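You operate a simulated robot arm through the tools that you are given. There is no shell and no other tool. Be economical: measure what you need, move in short steps, check, and stop when the job is done.

The job below is to be done with a simulated robot arm. You get a single attempt, and the scene is never put back.

Task
Add the brass layer from hopper F to the dish of brass nuts.
Fine: the black layer below it goes into an empty dish; step the table round with the wide black button; leave the other hoppers and the sorting machine alone.

The check looks at the end state, three seconds after you hand in, the way a careful person would. Anything else that was tipped, shoved, dropped, spilled or broken makes it a failure.

Robot
A 7-joint arm with a two-finger parallel gripper, fixed in place. Base frame: the origin is at the foot of the arm, x ahead of it, y to its left, z up. Readings come in mm, degrees, newtons and seconds.
With the tool pointing down near the work surface it reaches from about 320 to 740 mm from the base axis. Its first joint turns from -115.0 to 115.0 degrees. Payload 3.91 kg.
The TCP is the grasp point between the finger pads, 30 mm short of the fingertips. In the tool frame z runs along the fingers and y along their closing line. The gripper opens to 110 mm. The fingers are 20 mm wide and 10 mm thick; the gripper's body (48 by 112 mm) begins 55 mm behind the TCP.
Orientation is that of the tool frame in the base frame, as a unit quaternion [w, x, y, z]. With the fingers straight down and closing along the base's y, the tool's x points along the base's -x, its y along +y and its z along -z.

Tools
- The arm moves only by the tool play_rows. Its argument "commands" is one flat list of numbers, 7 for each row, row after row: the closure, from 0 (fully open) to 1 (shut), then the shift along the base's x, y, z in mm, then the turn, a rotation vector about the base's x, y, z in degrees. In form: [claw, dx, dy, dz, rx, ry, rz, claw, dx, dy, dz, rx, ry, rz, ...]. A call has 1 to 20 rows; each row is the pose to reach, as a shift and turn from the pose commanded when the call began. Rows are played at 5 a second. More than 50 mm and 8.6 degrees between two rows, or a gripper value outside its range, and nothing of the call is played. A pose out of reach is approached as far as the arm can. The call stops where the force on the tool passes 60 N (or 10 N more than at its start, if that is more) or the arm is blocked; 0.2 s more then pass. Each finger travels about 108 mm/s and halts on what it meets, pressing with about 43 N; the grip force reading is that of the motor and also rises with nothing between the fingers. The clock runs only during rows and for 0.2 s after the last one: add rows that repeat a pose to give the fingers time. The reply holds the time, the measured pose of the TCP, the force on the tool along the base axes, the opening and the grip force, in the units named above and with some noise, with the torque about the TCP (base axes, N m) and any sound that the robot's microphone picked up.
- Cameras (640 x 400 px; columns grow to the right, rows downward): "scene" is fixed at [401.2, 498, 1548.4]; the picture's right is [-0.97, -0.25, 0.00], its down [-0.21, 0.80, -0.56] and it looks along [0.14, -0.54, -0.83] (base axes); focal length 214 px, centre (320, 200). "wrist" rides on the gripper at [72, 17, -103] in the tool frame; the picture's right is [-0.23, 0.97, 0.00], its down [-0.76, -0.18, -0.62] and it looks along [-0.61, -0.14, 0.78] (tool axes); focal length 222 px, centre (320, 200). There is no depth. A picture from a camera that has moved, and an enlarged one, comes with that camera's place and axes in the base frame and with its lens.
- camera(camera): a new picture of that camera. No time passes.
- lift_body(by): slides the trunk up (or, below 0, down) by that many mm; the arm rides with it, the base frame stays. It gives what a move gives, with no picture.
- zoom(camera, box): a new picture of the part [left, top, right, bottom] of that camera's present view, enlarged. No time passes.
- finish_job(): hands the job in; it is judged then, once.

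Go step by step. Nothing tells you positions but the pictures and the camera data: compare them with the known pose of the tool, close in by small moves and look again before you grip or let go. The budget is 120 turns and 84 pictures, counting those below and the enlarged ones. Unless the task says otherwise, let go and move clear before handing in, and close with one line.

The tools are called as a command line: name --argument value ..., lists and objects as JSON in quotes. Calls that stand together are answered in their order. play_rows: Moves the arm, as the interface text tells. Its arguments: {"type":"object","properties":{"commands":{"type":"array","items":{"type":"number"}}},"required":["commands"]} The other tools are called the same way: lift_body (by) slides the trunk up or down; camera (camera) takes a picture; zoom (camera, box) takes an enlarged picture of a part of a camera's view; finish_job () hands the job in.

At the start:

```text
time: 0.0
ee_pos: [633.7, 155.9, 1086.2]
ee_rot: [0.0, 0.0, 1.0, 0.0]
force: [0.5, -0.9, -0.7]
ft_torque: [0.06, 0.01, -0.05]
width: 110.1
gripper_force: 0.0
trunk travel left (down, up): [-775.0, 215.0]
```

scene: 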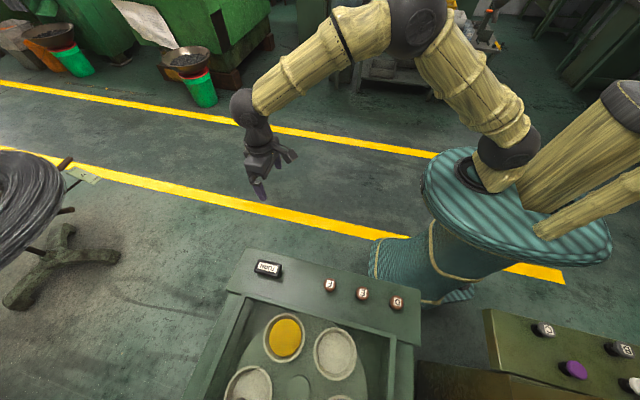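
wrist: 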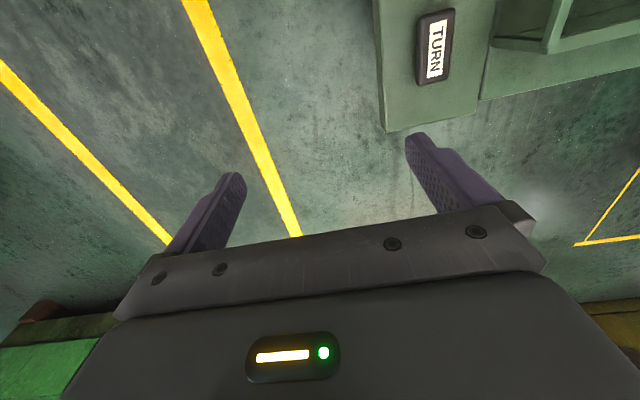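

I see a table with dishes, a wide black TURN button and three labelled buttons; another panel is at lower right. I'll enlarge these parts first.

zoom --camera "scene" --box '[180, 240, 436, 400]'

zoom --camera "scene" --box '[400, 275, 640, 400]'

camera --camera "wrist"

```text
2.50 times, centred on (308, 320) of scene
camera zoom: at [401.2, 498.0, 1548.4], right [-0.97, -0.25, 0.0], down [-0.21, 0.8, -0.56], along [0.14, -0.54, -0.83], focal length 536 px, centre (350, -100)
```

zoom: 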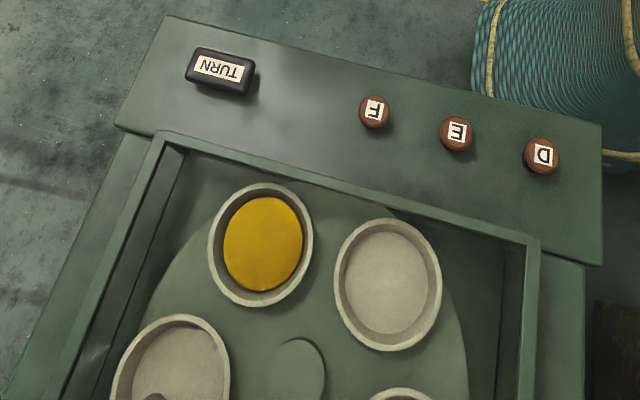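

```text
2.67 times, centred on (520, 338) of scene
camera zoom: at [401.2, 498.0, 1548.4], right [-0.97, -0.25, 0.0], down [-0.21, 0.8, -0.56], along [0.14, -0.54, -0.83], focal length 572 px, centre (-213, -167)
```

zoom: 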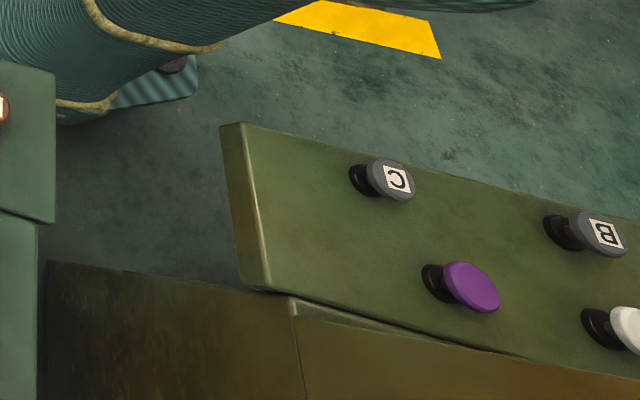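

```text
79 pictures are left
camera wrist: at [561.1, 172.7, 1189.1], right [0.23, 0.97, 0.0], down [0.76, -0.18, 0.62], along [0.61, -0.14, -0.78], focal length 222 px, centre (320, 200)
```

wrist: 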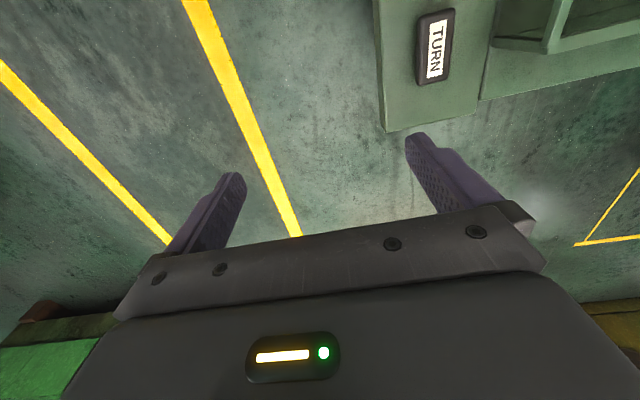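

The TURN button is at about (630, 331, 800). F, E and D lie along y≈330 at x≈411, 300 and 192, and the turntable's centre is near (431, 609). I'll turn the wrist camera towards +y to see the hoppers.

play_rows --commands '[0, -17, 0, 0, 0, 0, 7.5, 0, -34, 0, 0, 0, 0, 15, 0, -51, 0, 0, 0, 0, 22.5, 0, -68, 0, 0, 0, 0, 30, 0, -85, 0, 0, 0, 0, 37.5, 0, -102, 0, 0, 0, 0, 45, 0, -119, 0, 0, 0, 0, 52.5, 0, -136, 0, 0, 0, 0, 60, 0, -153, 0, 0, 0, 0, 67.5, 0, -170, 0, 0, 0, 0, 75, 0, -187, 0, 0, 0, 0, 82.5, 0, -204, 0, 0, 0, 0, 90]'

camera --camera "wrist"

```text
time: 2.6
ee_pos: [428.5, 155.8, 1086.1]
ee_rot: [0.0, 0.708, -0.706, 0.001]
force: [-0.2, -0.7, 0.2]
ft_torque: [-0.01, 0.0, 0.01]
width: 110.1
gripper_force: 0.1
trunk travel left (down, up): [-775.0, 215.0]
```

```text
78 pictures are left
camera wrist: at [411.9, 84.1, 1189.3], right [-0.97, 0.22, 0.0], down [0.18, 0.76, 0.62], along [0.14, 0.61, -0.78], focal length 222 px, centre (320, 200)
```

wrist: 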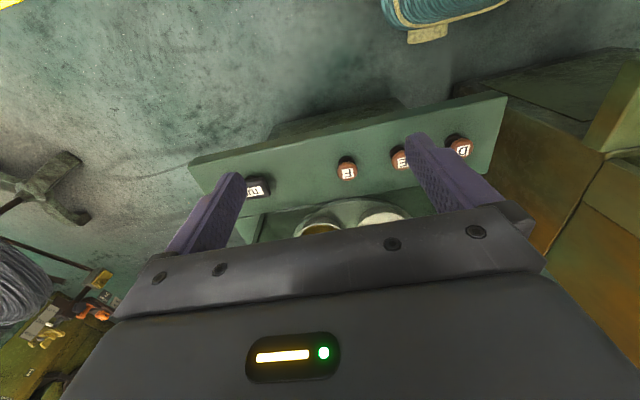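

The gripper body hides the far side, so I'll tilt the tool up towards +y to see above the table.

play_rows --commands '[0, 0, 0, 0, 8, 0, 0, 0, 0, 0, 0, 16, 0, 0, 0, 0, 0, 0, 24, 0, 0, 0, 0, 0, 0, 32, 0, 0, 0, 0, 0, 0, 40, 0, 0, 0, 0, 0, 0, 48, 0, 0, 0, 0, 0, 0, 56, 0, 0, 0, 0, 0, 0, 64, 0, 0]'

camera --camera "wrist"

```text
time: 4.4
ee_pos: [429.5, 155.5, 1087.3]
ee_rot: [0.376, -0.599, 0.6, 0.374]
force: [0.0, -0.4, -0.5]
ft_torque: [0.0, -0.01, -0.02]
width: 110.2
gripper_force: 0.0
trunk travel left (down, up): [-775.0, 215.0]
```

```text
77 pictures are left
camera wrist: at [412.8, 30.6, 1066.5], right [-0.97, 0.1, 0.2], down [0.18, -0.23, 0.96], along [0.14, 0.97, 0.2], focal length 222 px, centre (320, 200)
```

wrist: 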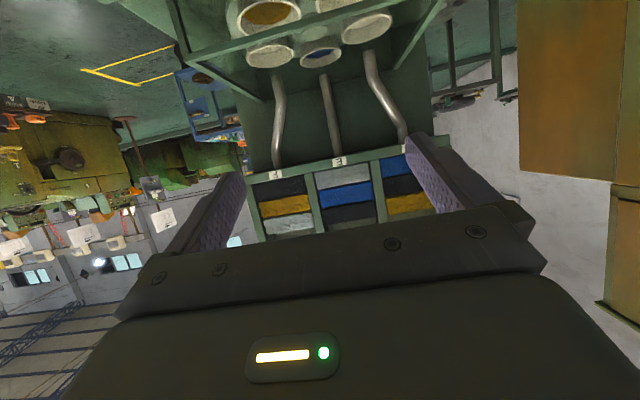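

The hoppers are visible upside down: F holds black at the bottom, then brass, then silver, and each hopper has its own pipe. I'll look closer at the spouts and dishes.

zoom --camera "wrist" --box '[200, 0, 440, 150]'

zoom --camera "wrist" --box '[230, 120, 450, 250]'

```text
2.67 times, centred on (320, 75) of wrist
camera zoom: at [412.8, 30.6, 1066.5], right [-0.97, 0.1, 0.2], down [0.18, -0.23, 0.96], along [0.14, 0.97, 0.2], focal length 592 px, centre (320, 533)
```

zoom: 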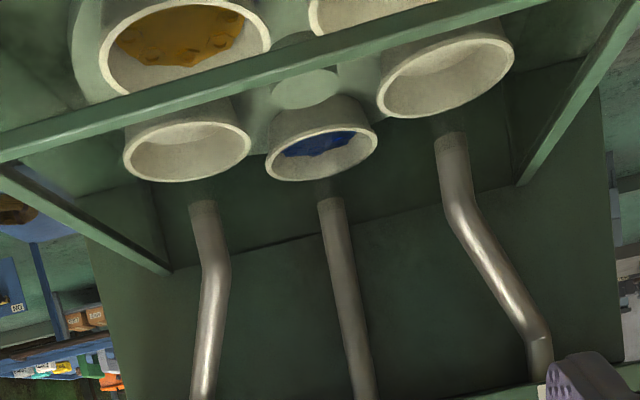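

```text
2.91 times, centred on (340, 185) of wrist
camera zoom: at [412.8, 30.6, 1066.5], right [-0.97, 0.1, 0.2], down [0.18, -0.23, 0.96], along [0.14, 0.97, 0.2], focal length 646 px, centre (262, 244)
```

zoom: 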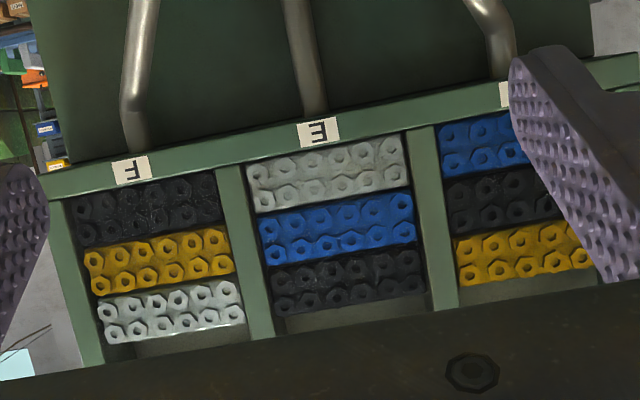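

The F spout is above the left dish near (557, 650). That dish looks empty, and the bottom layer (black) should drop first. I'll untilt, close the fingers and go above button F at about (411, 330, 800), checking that dish from the scene view too.

play_rows --commands '[0.5, -2, 22, 0, -8, 0, 0, 1, -4, 44, 0, -16, 0, 0, 1, -7, 66, 0, -24, 0, 0, 1, -9, 88, 0, -32, 0, 0, 1, -11, 110, 0, -40, 0, 0, 1, -14, 132, 0, -48, 0, 0, 1, -16, 154, 0, -56, 0, 0, 1, -18, 175, 0, -64, 0, 0, 1, -18, 175, -40, -64, 0, 0, 1, -18, 175, -80, -64, 0, 0, 1, -18, 175, -120, -64, 0, 0, 1, -18, 175, -160, -64, 0, 0]'

camera --camera "wrist"

zoom --camera "scene" --box '[200, 240, 440, 400]'

```text
time: 7.0
ee_pos: [414.2, 331.2, 925.3]
ee_rot: [0.0, -0.707, 0.707, 0.0]
force: [-0.2, -0.1, -0.4]
ft_torque: [0.02, -0.02, 0.01]
width: 0.2
gripper_force: 38.1
trunk travel left (down, up): [-775.0, 215.0]
```

```text
74 pictures are left
camera wrist: at [397.8, 258.4, 1027.7], right [-0.97, 0.23, 0.0], down [0.18, 0.76, 0.62], along [0.14, 0.61, -0.78], focal length 222 px, centre (320, 200)
```

wrist: 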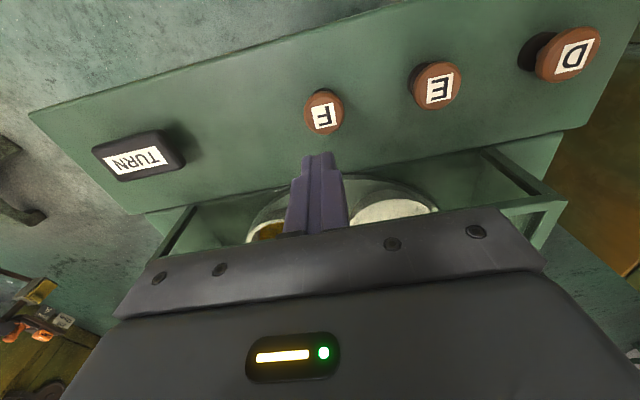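

```text
2.50 times, centred on (320, 320) of scene
camera zoom: at [401.2, 498.0, 1548.4], right [-0.97, -0.25, 0.0], down [-0.21, 0.8, -0.56], along [0.14, -0.54, -0.83], focal length 536 px, centre (320, -100)
```

zoom: 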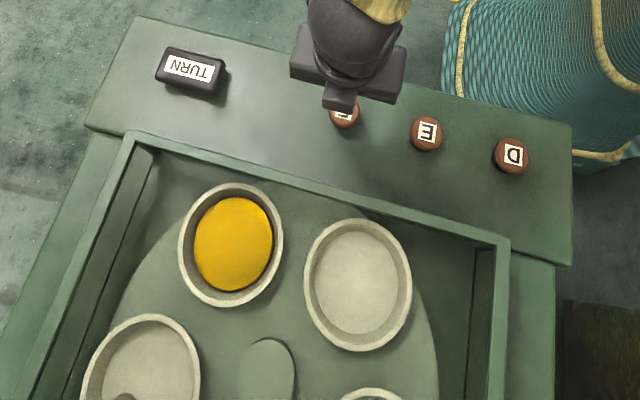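

The fingertips are over F, refined to (409, 328, ~800), and the dish under spout F is empty. I'll go down to just above it, then press gently.

play_rows --commands '[1, -4, -2, -30, 0, 0, 0, 1, -4, -2, -60, 0, 0, 0, 1, -4, -2, -78, 0, 0, 0]'

camera --camera "wrist"

```text
time: 7.8
ee_pos: [409.3, 329.2, 847.1]
ee_rot: [0.0, 0.707, -0.707, 0.001]
force: [0.2, -0.9, 0.5]
ft_torque: [0.02, 0.03, 0.02]
width: 0.1
gripper_force: 37.9
trunk travel left (down, up): [-775.0, 215.0]
```

```text
72 pictures are left
camera wrist: at [392.4, 256.9, 949.4], right [-0.97, 0.23, 0.0], down [0.18, 0.76, 0.62], along [0.14, 0.61, -0.78], focal length 222 px, centre (320, 200)
```

wrist: 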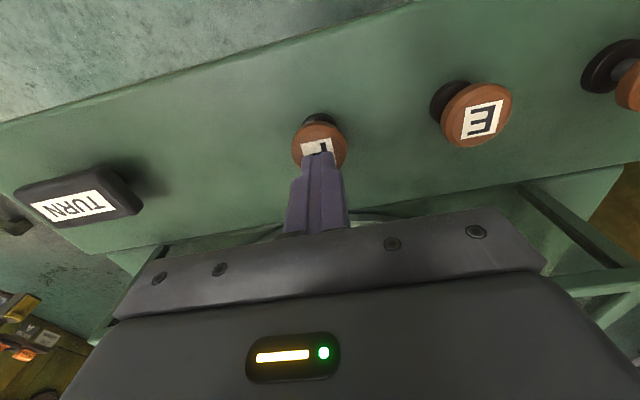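

The tip is centred over F. I'll press down in small steps to feel the contact.

play_rows --commands '[1, 0, 0, -8, 0, 0, 0, 1, 0, 0, -14, 0, 0, 0, 1, 0, 0, -17, 0, 0, 0, 1, 0, 0, -19, 0, 0, 0]'

```text
time: 8.8
ee_pos: [407.5, 328.3, 829.1]
ee_rot: [0.0, 0.707, -0.707, 0.0]
force: [1.3, -0.4, 2.8]
ft_torque: [-0.04, -0.03, 0.0]
width: 0.0
gripper_force: 37.8
trunk travel left (down, up): [-775.0, 215.0]
```

Slight contact (2.8 N) at tip z≈799. I'll continue in small steps and then lift off.

play_rows --commands '[1, 0, 0, -2, 0, 0, 0, 1, 0, 0, -4, 0, 0, 0]'

```text
time: 9.4
ee_pos: [407.2, 328.6, 823.2]
ee_rot: [0.0, -0.707, 0.707, 0.0]
force: [2.2, 0.0, 4.4]
ft_torque: [-0.02, -0.08, -0.02]
width: 0.0
gripper_force: 37.5
trunk travel left (down, up): [-775.0, 215.0]
```

play_rows --commands '[1, 0, 0, -2, 0, 0, 0, 1, 0, 0, -4, 0, 0, 0]'

```text
time: 10.0
ee_pos: [407.8, 328.8, 821.1]
ee_rot: [0.0, 0.708, -0.707, 0.0]
force: [1.8, -1.3, 6.0]
ft_torque: [-0.02, -0.06, -0.02]
width: 0.0
gripper_force: 37.9
trunk travel left (down, up): [-775.0, 215.0]
heard: click
```

There was a click, so F has been pressed. I'll lift straight off and look at the dishes.

play_rows --commands '[1, 0, 0, 15, 0, 0, 0, 1, 0, 0, 40, 0, 0, 0, 1, 0, 0, 70, 0, 0, 0, 1, 0, 0, 100, 0, 0, 0]'

zoom --camera "scene" --box '[200, 240, 440, 400]'

```text
time: 11.0
ee_pos: [406.3, 329.0, 922.5]
ee_rot: [0.0, -0.707, 0.707, 0.0]
force: [0.8, 0.1, 0.4]
ft_torque: [0.01, -0.02, 0.0]
width: 0.0
gripper_force: 37.7
trunk travel left (down, up): [-775.0, 215.0]
```

```text
2.50 times, centred on (320, 320) of scene
camera zoom: at [401.2, 498.0, 1548.4], right [-0.97, -0.25, 0.0], down [-0.21, 0.8, -0.56], along [0.14, -0.54, -0.83], focal length 536 px, centre (320, -100)
```

zoom: 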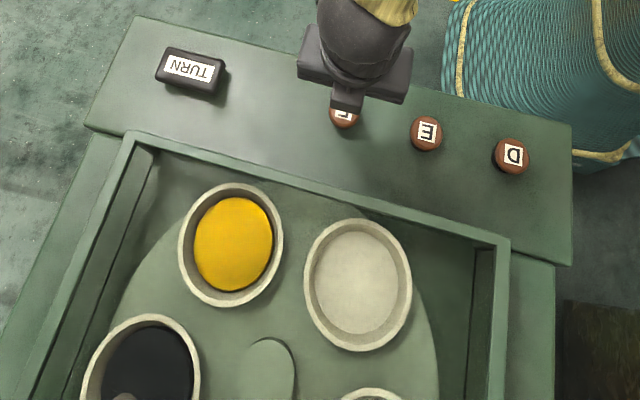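

Black dropped into the empty dish under F. Next I'll move above the TURN button at about (630, 331).

play_rows --commands '[1, 40, 0, 0, 0, 0, 0, 1, 80, 0, 0, 0, 0, 0, 1, 120, 0, 0, 0, 0, 0, 1, 160, 0, 0, 0, 0, 0, 1, 200, 1, 0, 0, 0, 0, 1, 223, 2, 0, 0, 0, 0, 1, 223, 2, -35, 0, 0, 0, 1, 223, 2, -65, 0, 0, 0]'

camera --camera "wrist"

```text
time: 12.8
ee_pos: [630.9, 331.4, 856.4]
ee_rot: [0.0, -0.707, 0.707, 0.0]
force: [1.0, -0.2, -0.3]
ft_torque: [0.01, 0.02, 0.01]
width: 0.0
gripper_force: 37.8
trunk travel left (down, up): [-775.0, 215.0]
```

```text
70 pictures are left
camera wrist: at [614.5, 258.7, 958.7], right [-0.97, 0.23, 0.0], down [0.18, 0.76, 0.62], along [0.14, 0.61, -0.78], focal length 222 px, centre (320, 200)
```

wrist: 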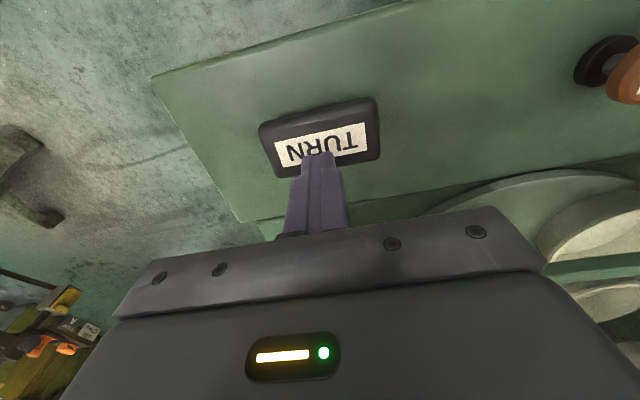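

It's centred over TURN. I'll press down in small steps.

play_rows --commands '[1, 0, 0, -14, 0, 0, 0, 1, 0, 0, -23, 0, 0, 0, 1, 0, 0, -27, 0, 0, 0, 1, 0, 0, -29, 0, 0, 0, 1, 0, 0, -31, 0, 0, 0]'

```text
time: 14.0
ee_pos: [629.8, 330.2, 824.9]
ee_rot: [0.0, -0.707, 0.707, -0.001]
force: [-0.8, -2.0, 3.5]
ft_torque: [-0.05, -0.03, -0.01]
width: 0.0
gripper_force: 37.7
trunk travel left (down, up): [-775.0, 215.0]
```

play_rows --commands '[1, 0, 0, -2, 0, 0, 0, 1, 0, 0, -4, 0, 0, 0]'

```text
time: 14.6
ee_pos: [630.5, 331.2, 823.1]
ee_rot: [-0.001, 0.707, -0.707, 0.001]
force: [-0.6, -1.9, 5.9]
ft_torque: [-0.1, 0.01, 0.02]
width: 0.0
gripper_force: 37.8
trunk travel left (down, up): [-775.0, 215.0]
heard: click
```

Click. I'll lift off, wait for the table to step, and look.

play_rows --commands '[1, 0, 0, 15, 0, 0, 0, 1, 0, 0, 32, 0, 0, 0, 1, 0, 0, 32, 0, 0, 0, 1, 0, 0, 32, 0, 0, 0, 1, 0, 0, 32, 0, 0, 0, 1, 0, 0, 32, 0, 0, 0, 1, 0, 0, 32, 0, 0, 0, 1, 0, 0, 32, 0, 0, 0, 1, 0, 0, 32, 0, 0, 0, 1, 0, 0, 32, 0, 0, 0, 1, 0, 0, 32, 0, 0, 0, 1, 0, 0, 32, 0, 0, 0]'

zoom --camera "scene" --box '[200, 240, 440, 400]'

```text
time: 17.2
ee_pos: [629.3, 331.6, 854.3]
ee_rot: [0.0, -0.707, 0.707, 0.0]
force: [-0.3, -0.3, 0.6]
ft_torque: [0.0, -0.01, 0.0]
width: 0.5
gripper_force: 37.6
trunk travel left (down, up): [-775.0, 215.0]
```

```text
2.50 times, centred on (320, 320) of scene
camera zoom: at [401.2, 498.0, 1548.4], right [-0.97, -0.25, 0.0], down [-0.21, 0.8, -0.56], along [0.14, -0.54, -0.83], focal length 536 px, centre (320, -100)
```

zoom: 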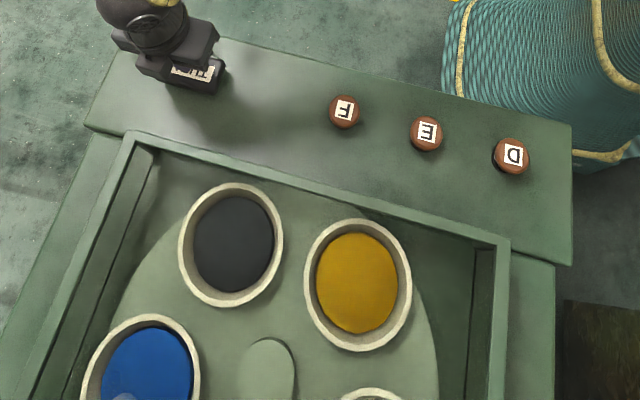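

The table steps the other way, so brass needs three more steps to reach spout F. I'll press TURN again and wait for it to settle.

play_rows --commands '[1, 0, 0, -14, 0, 0, 0, 1, 0, 0, -24, 0, 0, 0, 1, 0, 0, -28, 0, 0, 0, 1, 0, 0, -31, 0, 0, 0, 1, 0, 0, -33, 0, 0, 0, 1, 0, 0, -33, 0, 0, 0, 1, 0, 0, -15, 0, 0, 0, 1, 0, 0, 0, 0, 0, 0, 1, 0, 0, 0, 0, 0, 0, 1, 0, 0, 0, 0, 0, 0, 1, 0, 0, 0, 0, 0, 0, 1, 0, 0, 0, 0, 0, 0, 1, 0, 0, 0, 0, 0, 0, 1, 0, 0, 0, 0, 0, 0, 1, 0, 0, 0, 0, 0, 0, 1, 0, 0, 0, 0, 0, 0, 1, 0, 0, 0, 0, 0, 0, 1, 0, 0, 0, 0, 0, 0]'

zoom --camera "scene" --box '[200, 240, 440, 400]'

```text
time: 21.0
ee_pos: [629.6, 329.6, 853.7]
ee_rot: [0.0, 0.707, -0.707, 0.0]
force: [-0.1, 0.7, 0.2]
ft_torque: [-0.01, -0.01, 0.0]
width: 0.0
gripper_force: 38.4
trunk travel left (down, up): [-775.0, 215.0]
heard: click
```

```text
2.50 times, centred on (320, 320) of scene
camera zoom: at [401.2, 498.0, 1548.4], right [-0.97, -0.25, 0.0], down [-0.21, 0.8, -0.56], along [0.14, -0.54, -0.83], focal length 536 px, centre (320, -100)
```

zoom: 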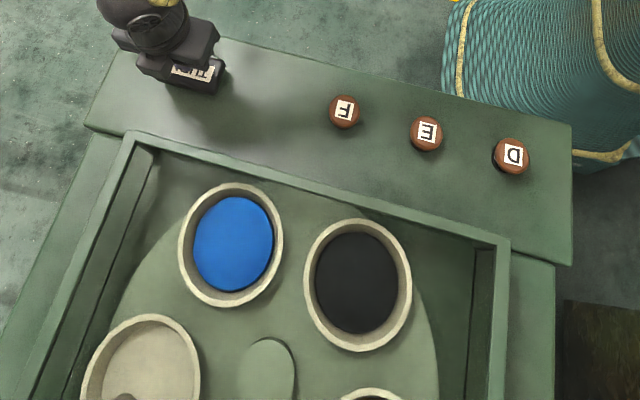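

The step worked. Two more to go.

play_rows --commands '[1, 0, 0, -14, 0, 0, 0, 1, 0, 0, -24, 0, 0, 0, 1, 0, 0, -28, 0, 0, 0, 1, 0, 0, -31, 0, 0, 0, 1, 0, 0, -33, 0, 0, 0, 1, 0, 0, -33, 0, 0, 0, 1, 0, 0, -15, 0, 0, 0, 1, 0, 0, 0, 0, 0, 0, 1, 0, 0, 0, 0, 0, 0, 1, 0, 0, 0, 0, 0, 0, 1, 0, 0, 0, 0, 0, 0, 1, 0, 0, 0, 0, 0, 0, 1, 0, 0, 0, 0, 0, 0, 1, 0, 0, 0, 0, 0, 0, 1, 0, 0, 0, 0, 0, 0, 1, 0, 0, 0, 0, 0, 0, 1, 0, 0, 0, 0, 0, 0, 1, 0, 0, 0, 0, 0, 0]'

zoom --camera "scene" --box '[200, 240, 440, 400]'

```text
time: 24.8
ee_pos: [631.2, 330.9, 854.4]
ee_rot: [0.0, -0.707, 0.708, 0.0]
force: [0.5, -0.1, -0.3]
ft_torque: [0.02, 0.01, 0.02]
width: 0.0
gripper_force: 37.1
trunk travel left (down, up): [-775.0, 215.0]
heard: click
```

```text
2.50 times, centred on (320, 320) of scene
camera zoom: at [401.2, 498.0, 1548.4], right [-0.97, -0.25, 0.0], down [-0.21, 0.8, -0.56], along [0.14, -0.54, -0.83], focal length 536 px, centre (320, -100)
```

zoom: 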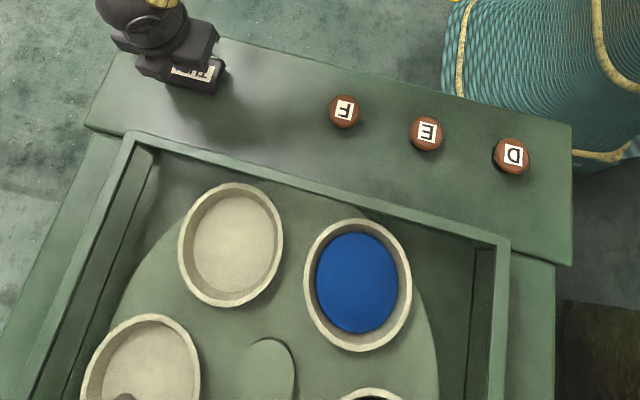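

As expected, brass should come round to spout F with one more step.

play_rows --commands '[1, 0, 0, -14, 0, 0, 0, 1, 0, 0, -24, 0, 0, 0, 1, 0, 0, -28, 0, 0, 0, 1, 0, 0, -31, 0, 0, 0, 1, 0, 0, -33, 0, 0, 0, 1, 0, 0, -33, 0, 0, 0, 1, 0, 0, -15, 0, 0, 0, 1, 0, 0, 0, 0, 0, 0, 1, 0, 0, 0, 0, 0, 0, 1, 0, 0, 0, 0, 0, 0, 1, 0, 0, 0, 0, 0, 0, 1, 0, 0, 0, 0, 0, 0, 1, 0, 0, 0, 0, 0, 0, 1, 0, 0, 0, 0, 0, 0, 1, 0, 0, 0, 0, 0, 0, 1, 0, 0, 0, 0, 0, 0, 1, 0, 0, 0, 0, 0, 0, 1, 0, 0, 0, 0, 0, 0]'

zoom --camera "scene" --box '[200, 240, 440, 400]'

```text
time: 28.6
ee_pos: [630.9, 330.8, 853.6]
ee_rot: [0.0, 0.708, -0.706, 0.0]
force: [-0.3, -0.7, -0.3]
ft_torque: [-0.03, -0.01, 0.0]
width: 0.2
gripper_force: 38.0
trunk travel left (down, up): [-775.0, 215.0]
heard: click
```

```text
2.50 times, centred on (320, 320) of scene
camera zoom: at [401.2, 498.0, 1548.4], right [-0.97, -0.25, 0.0], down [-0.21, 0.8, -0.56], along [0.14, -0.54, -0.83], focal length 536 px, centre (320, -100)
```

zoom: 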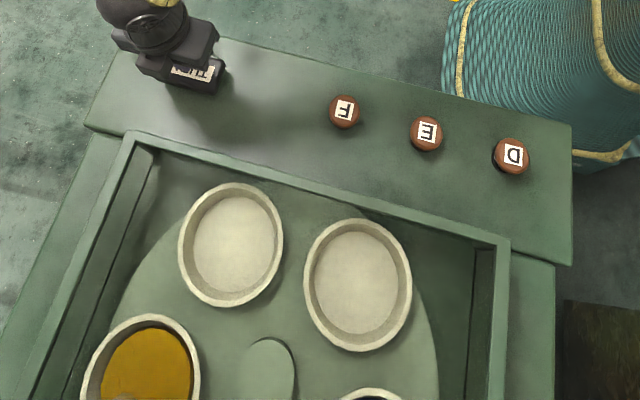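

Brass is now under spout F. I'll go back above button F.

play_rows --commands '[1, 0, 0, 30, 0, 0, 0, 1, 0, 0, 60, 0, 0, 0, 1, -40, 0, 60, 0, 0, 0, 1, -80, -1, 60, 0, 0, 0, 1, -120, -1, 60, 0, 0, 0, 1, -160, -2, 60, 0, 0, 0, 1, -200, -2, 60, 0, 0, 0, 1, -223, -2, 60, 0, 0, 0, 1, -223, -2, 30, 0, 0, 0, 1, -223, -2, 0, 0, 0, 0]'

camera --camera "wrist"

```text
time: 30.8
ee_pos: [407.9, 329.8, 851.1]
ee_rot: [0.001, 0.708, -0.706, -0.001]
force: [0.4, 0.9, -0.4]
ft_torque: [0.02, 0.0, -0.04]
width: 0.3
gripper_force: 37.3
trunk travel left (down, up): [-775.0, 215.0]
```

```text
65 pictures are left
camera wrist: at [391.9, 256.5, 953.7], right [-0.97, 0.23, 0.0], down [0.18, 0.76, 0.62], along [0.14, 0.61, -0.78], focal length 222 px, centre (320, 200)
```

wrist: 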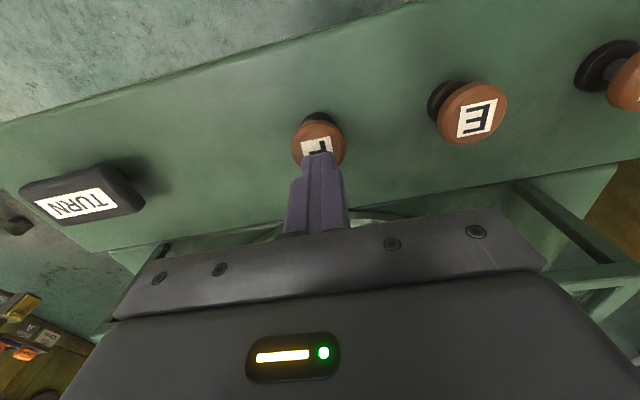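

Aligned with F. I'll make one press to the earlier click depth, then lift off.

play_rows --commands '[1, 0, 0, -12, 0, 0, 0, 1, 0, 0, -22, 0, 0, 0, 1, 0, 0, -26, 0, 0, 0, 1, 0, 0, -29, 0, 0, 0, 1, 0, 0, -31, 0, 0, 0, 1, 0, 0, -32, 0, 0, 0]'

```text
time: 32.2
ee_pos: [407.7, 329.2, 821.2]
ee_rot: [0.0, -0.707, 0.707, 0.0]
force: [2.4, -3.2, 5.5]
ft_torque: [-0.08, -0.02, 0.03]
width: 0.0
gripper_force: 38.1
trunk travel left (down, up): [-775.0, 215.0]
heard: click
```

Click. Lifting off and up so I can inspect the result.

play_rows --commands '[1, 0, 0, 15, 0, 0, 0, 1, 0, 0, 50, 0, 0, 0, 1, 0, -20, 90, 0, 0, 0, 1, 0, -40, 130, 0, 0, 0, 1, 0, -65, 160, 0, 0, 0, 1, 0, -90, 190, 0, 0, 0, 1, 0, -115, 220, 0, 0, 0, 1, 0, -140, 240, 0, 0, 0, 1, 0, -165, 260, 0, 0, 0, 1, 0, -170, 260, 8, 0, 0, 1, 0, -170, 260, 16, 0, 0, 1, 0, -170, 260, 24, 0, 0, 1, 0, -170, 260, 32, 0, 0, 1, 0, -170, 260, 40, 0, 0, 1, 0, -170, 260, 48, 0, 0, 1, 0, -170, 260, 56, 0, 0]'

camera --camera "wrist"

zoom --camera "scene" --box '[200, 240, 440, 400]'

```text
time: 35.6
ee_pos: [407.9, 157.8, 1082.5]
ee_rot: [-0.333, 0.625, -0.624, -0.332]
force: [0.6, 0.4, 0.1]
ft_torque: [0.02, 0.01, 0.01]
width: 0.0
gripper_force: 37.4
trunk travel left (down, up): [-775.0, 215.0]
```

```text
64 pictures are left
camera wrist: at [390.9, 31.8, 1078.2], right [-0.97, 0.13, 0.19], down [0.18, -0.09, 0.98], along [0.14, 0.99, 0.07], focal length 222 px, centre (320, 200)
```

wrist: 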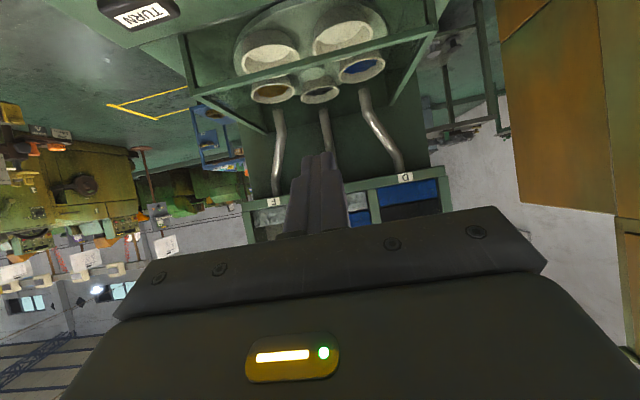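

```text
2.50 times, centred on (320, 320) of scene
camera zoom: at [401.2, 498.0, 1548.4], right [-0.97, -0.25, 0.0], down [-0.21, 0.8, -0.56], along [0.14, -0.54, -0.83], focal length 536 px, centre (320, -100)
```

zoom: 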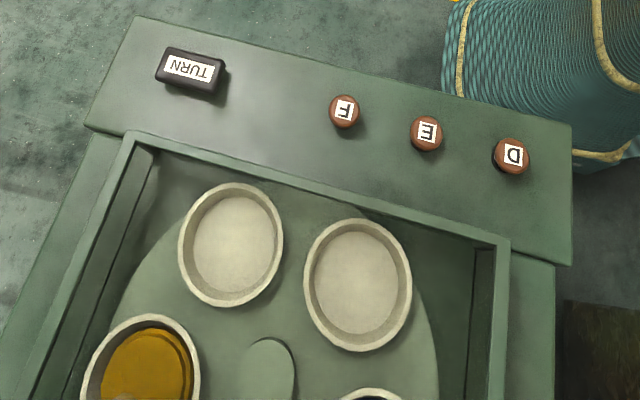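

The brass dish looks fuller and F now shows silver at the bottom. One closer look to confirm.

zoom --camera "wrist" --box '[220, 20, 460, 250]'

```text
1.74 times, centred on (340, 135) of wrist
camera zoom: at [390.9, 31.8, 1078.2], right [-0.97, 0.13, 0.19], down [0.18, -0.09, 0.98], along [0.14, 0.99, 0.07], focal length 386 px, centre (285, 313)
```

zoom: 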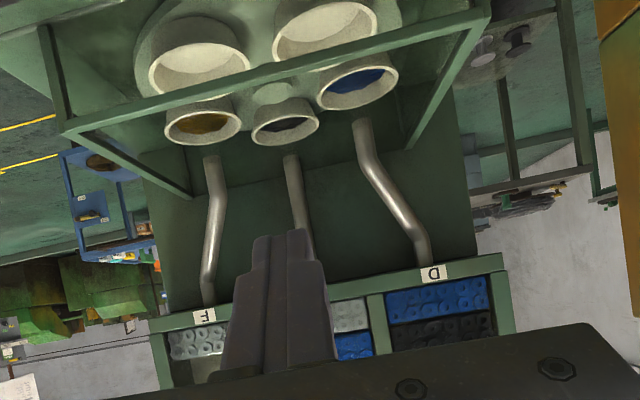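

F holds only silver now, the brass went into the brass dish, the black is in its own dish, and E and D are untouched. The arm is clear, so I'm handing in.

finish_job

```text
The job is handed in.
```

The brass layer from hopper F is now in the dish of brass nuts, and the black layer that was below it went into a dish that was empty. I pressed only F and TURN, and the last pictures show hoppers D and E unchanged and nothing spilled.
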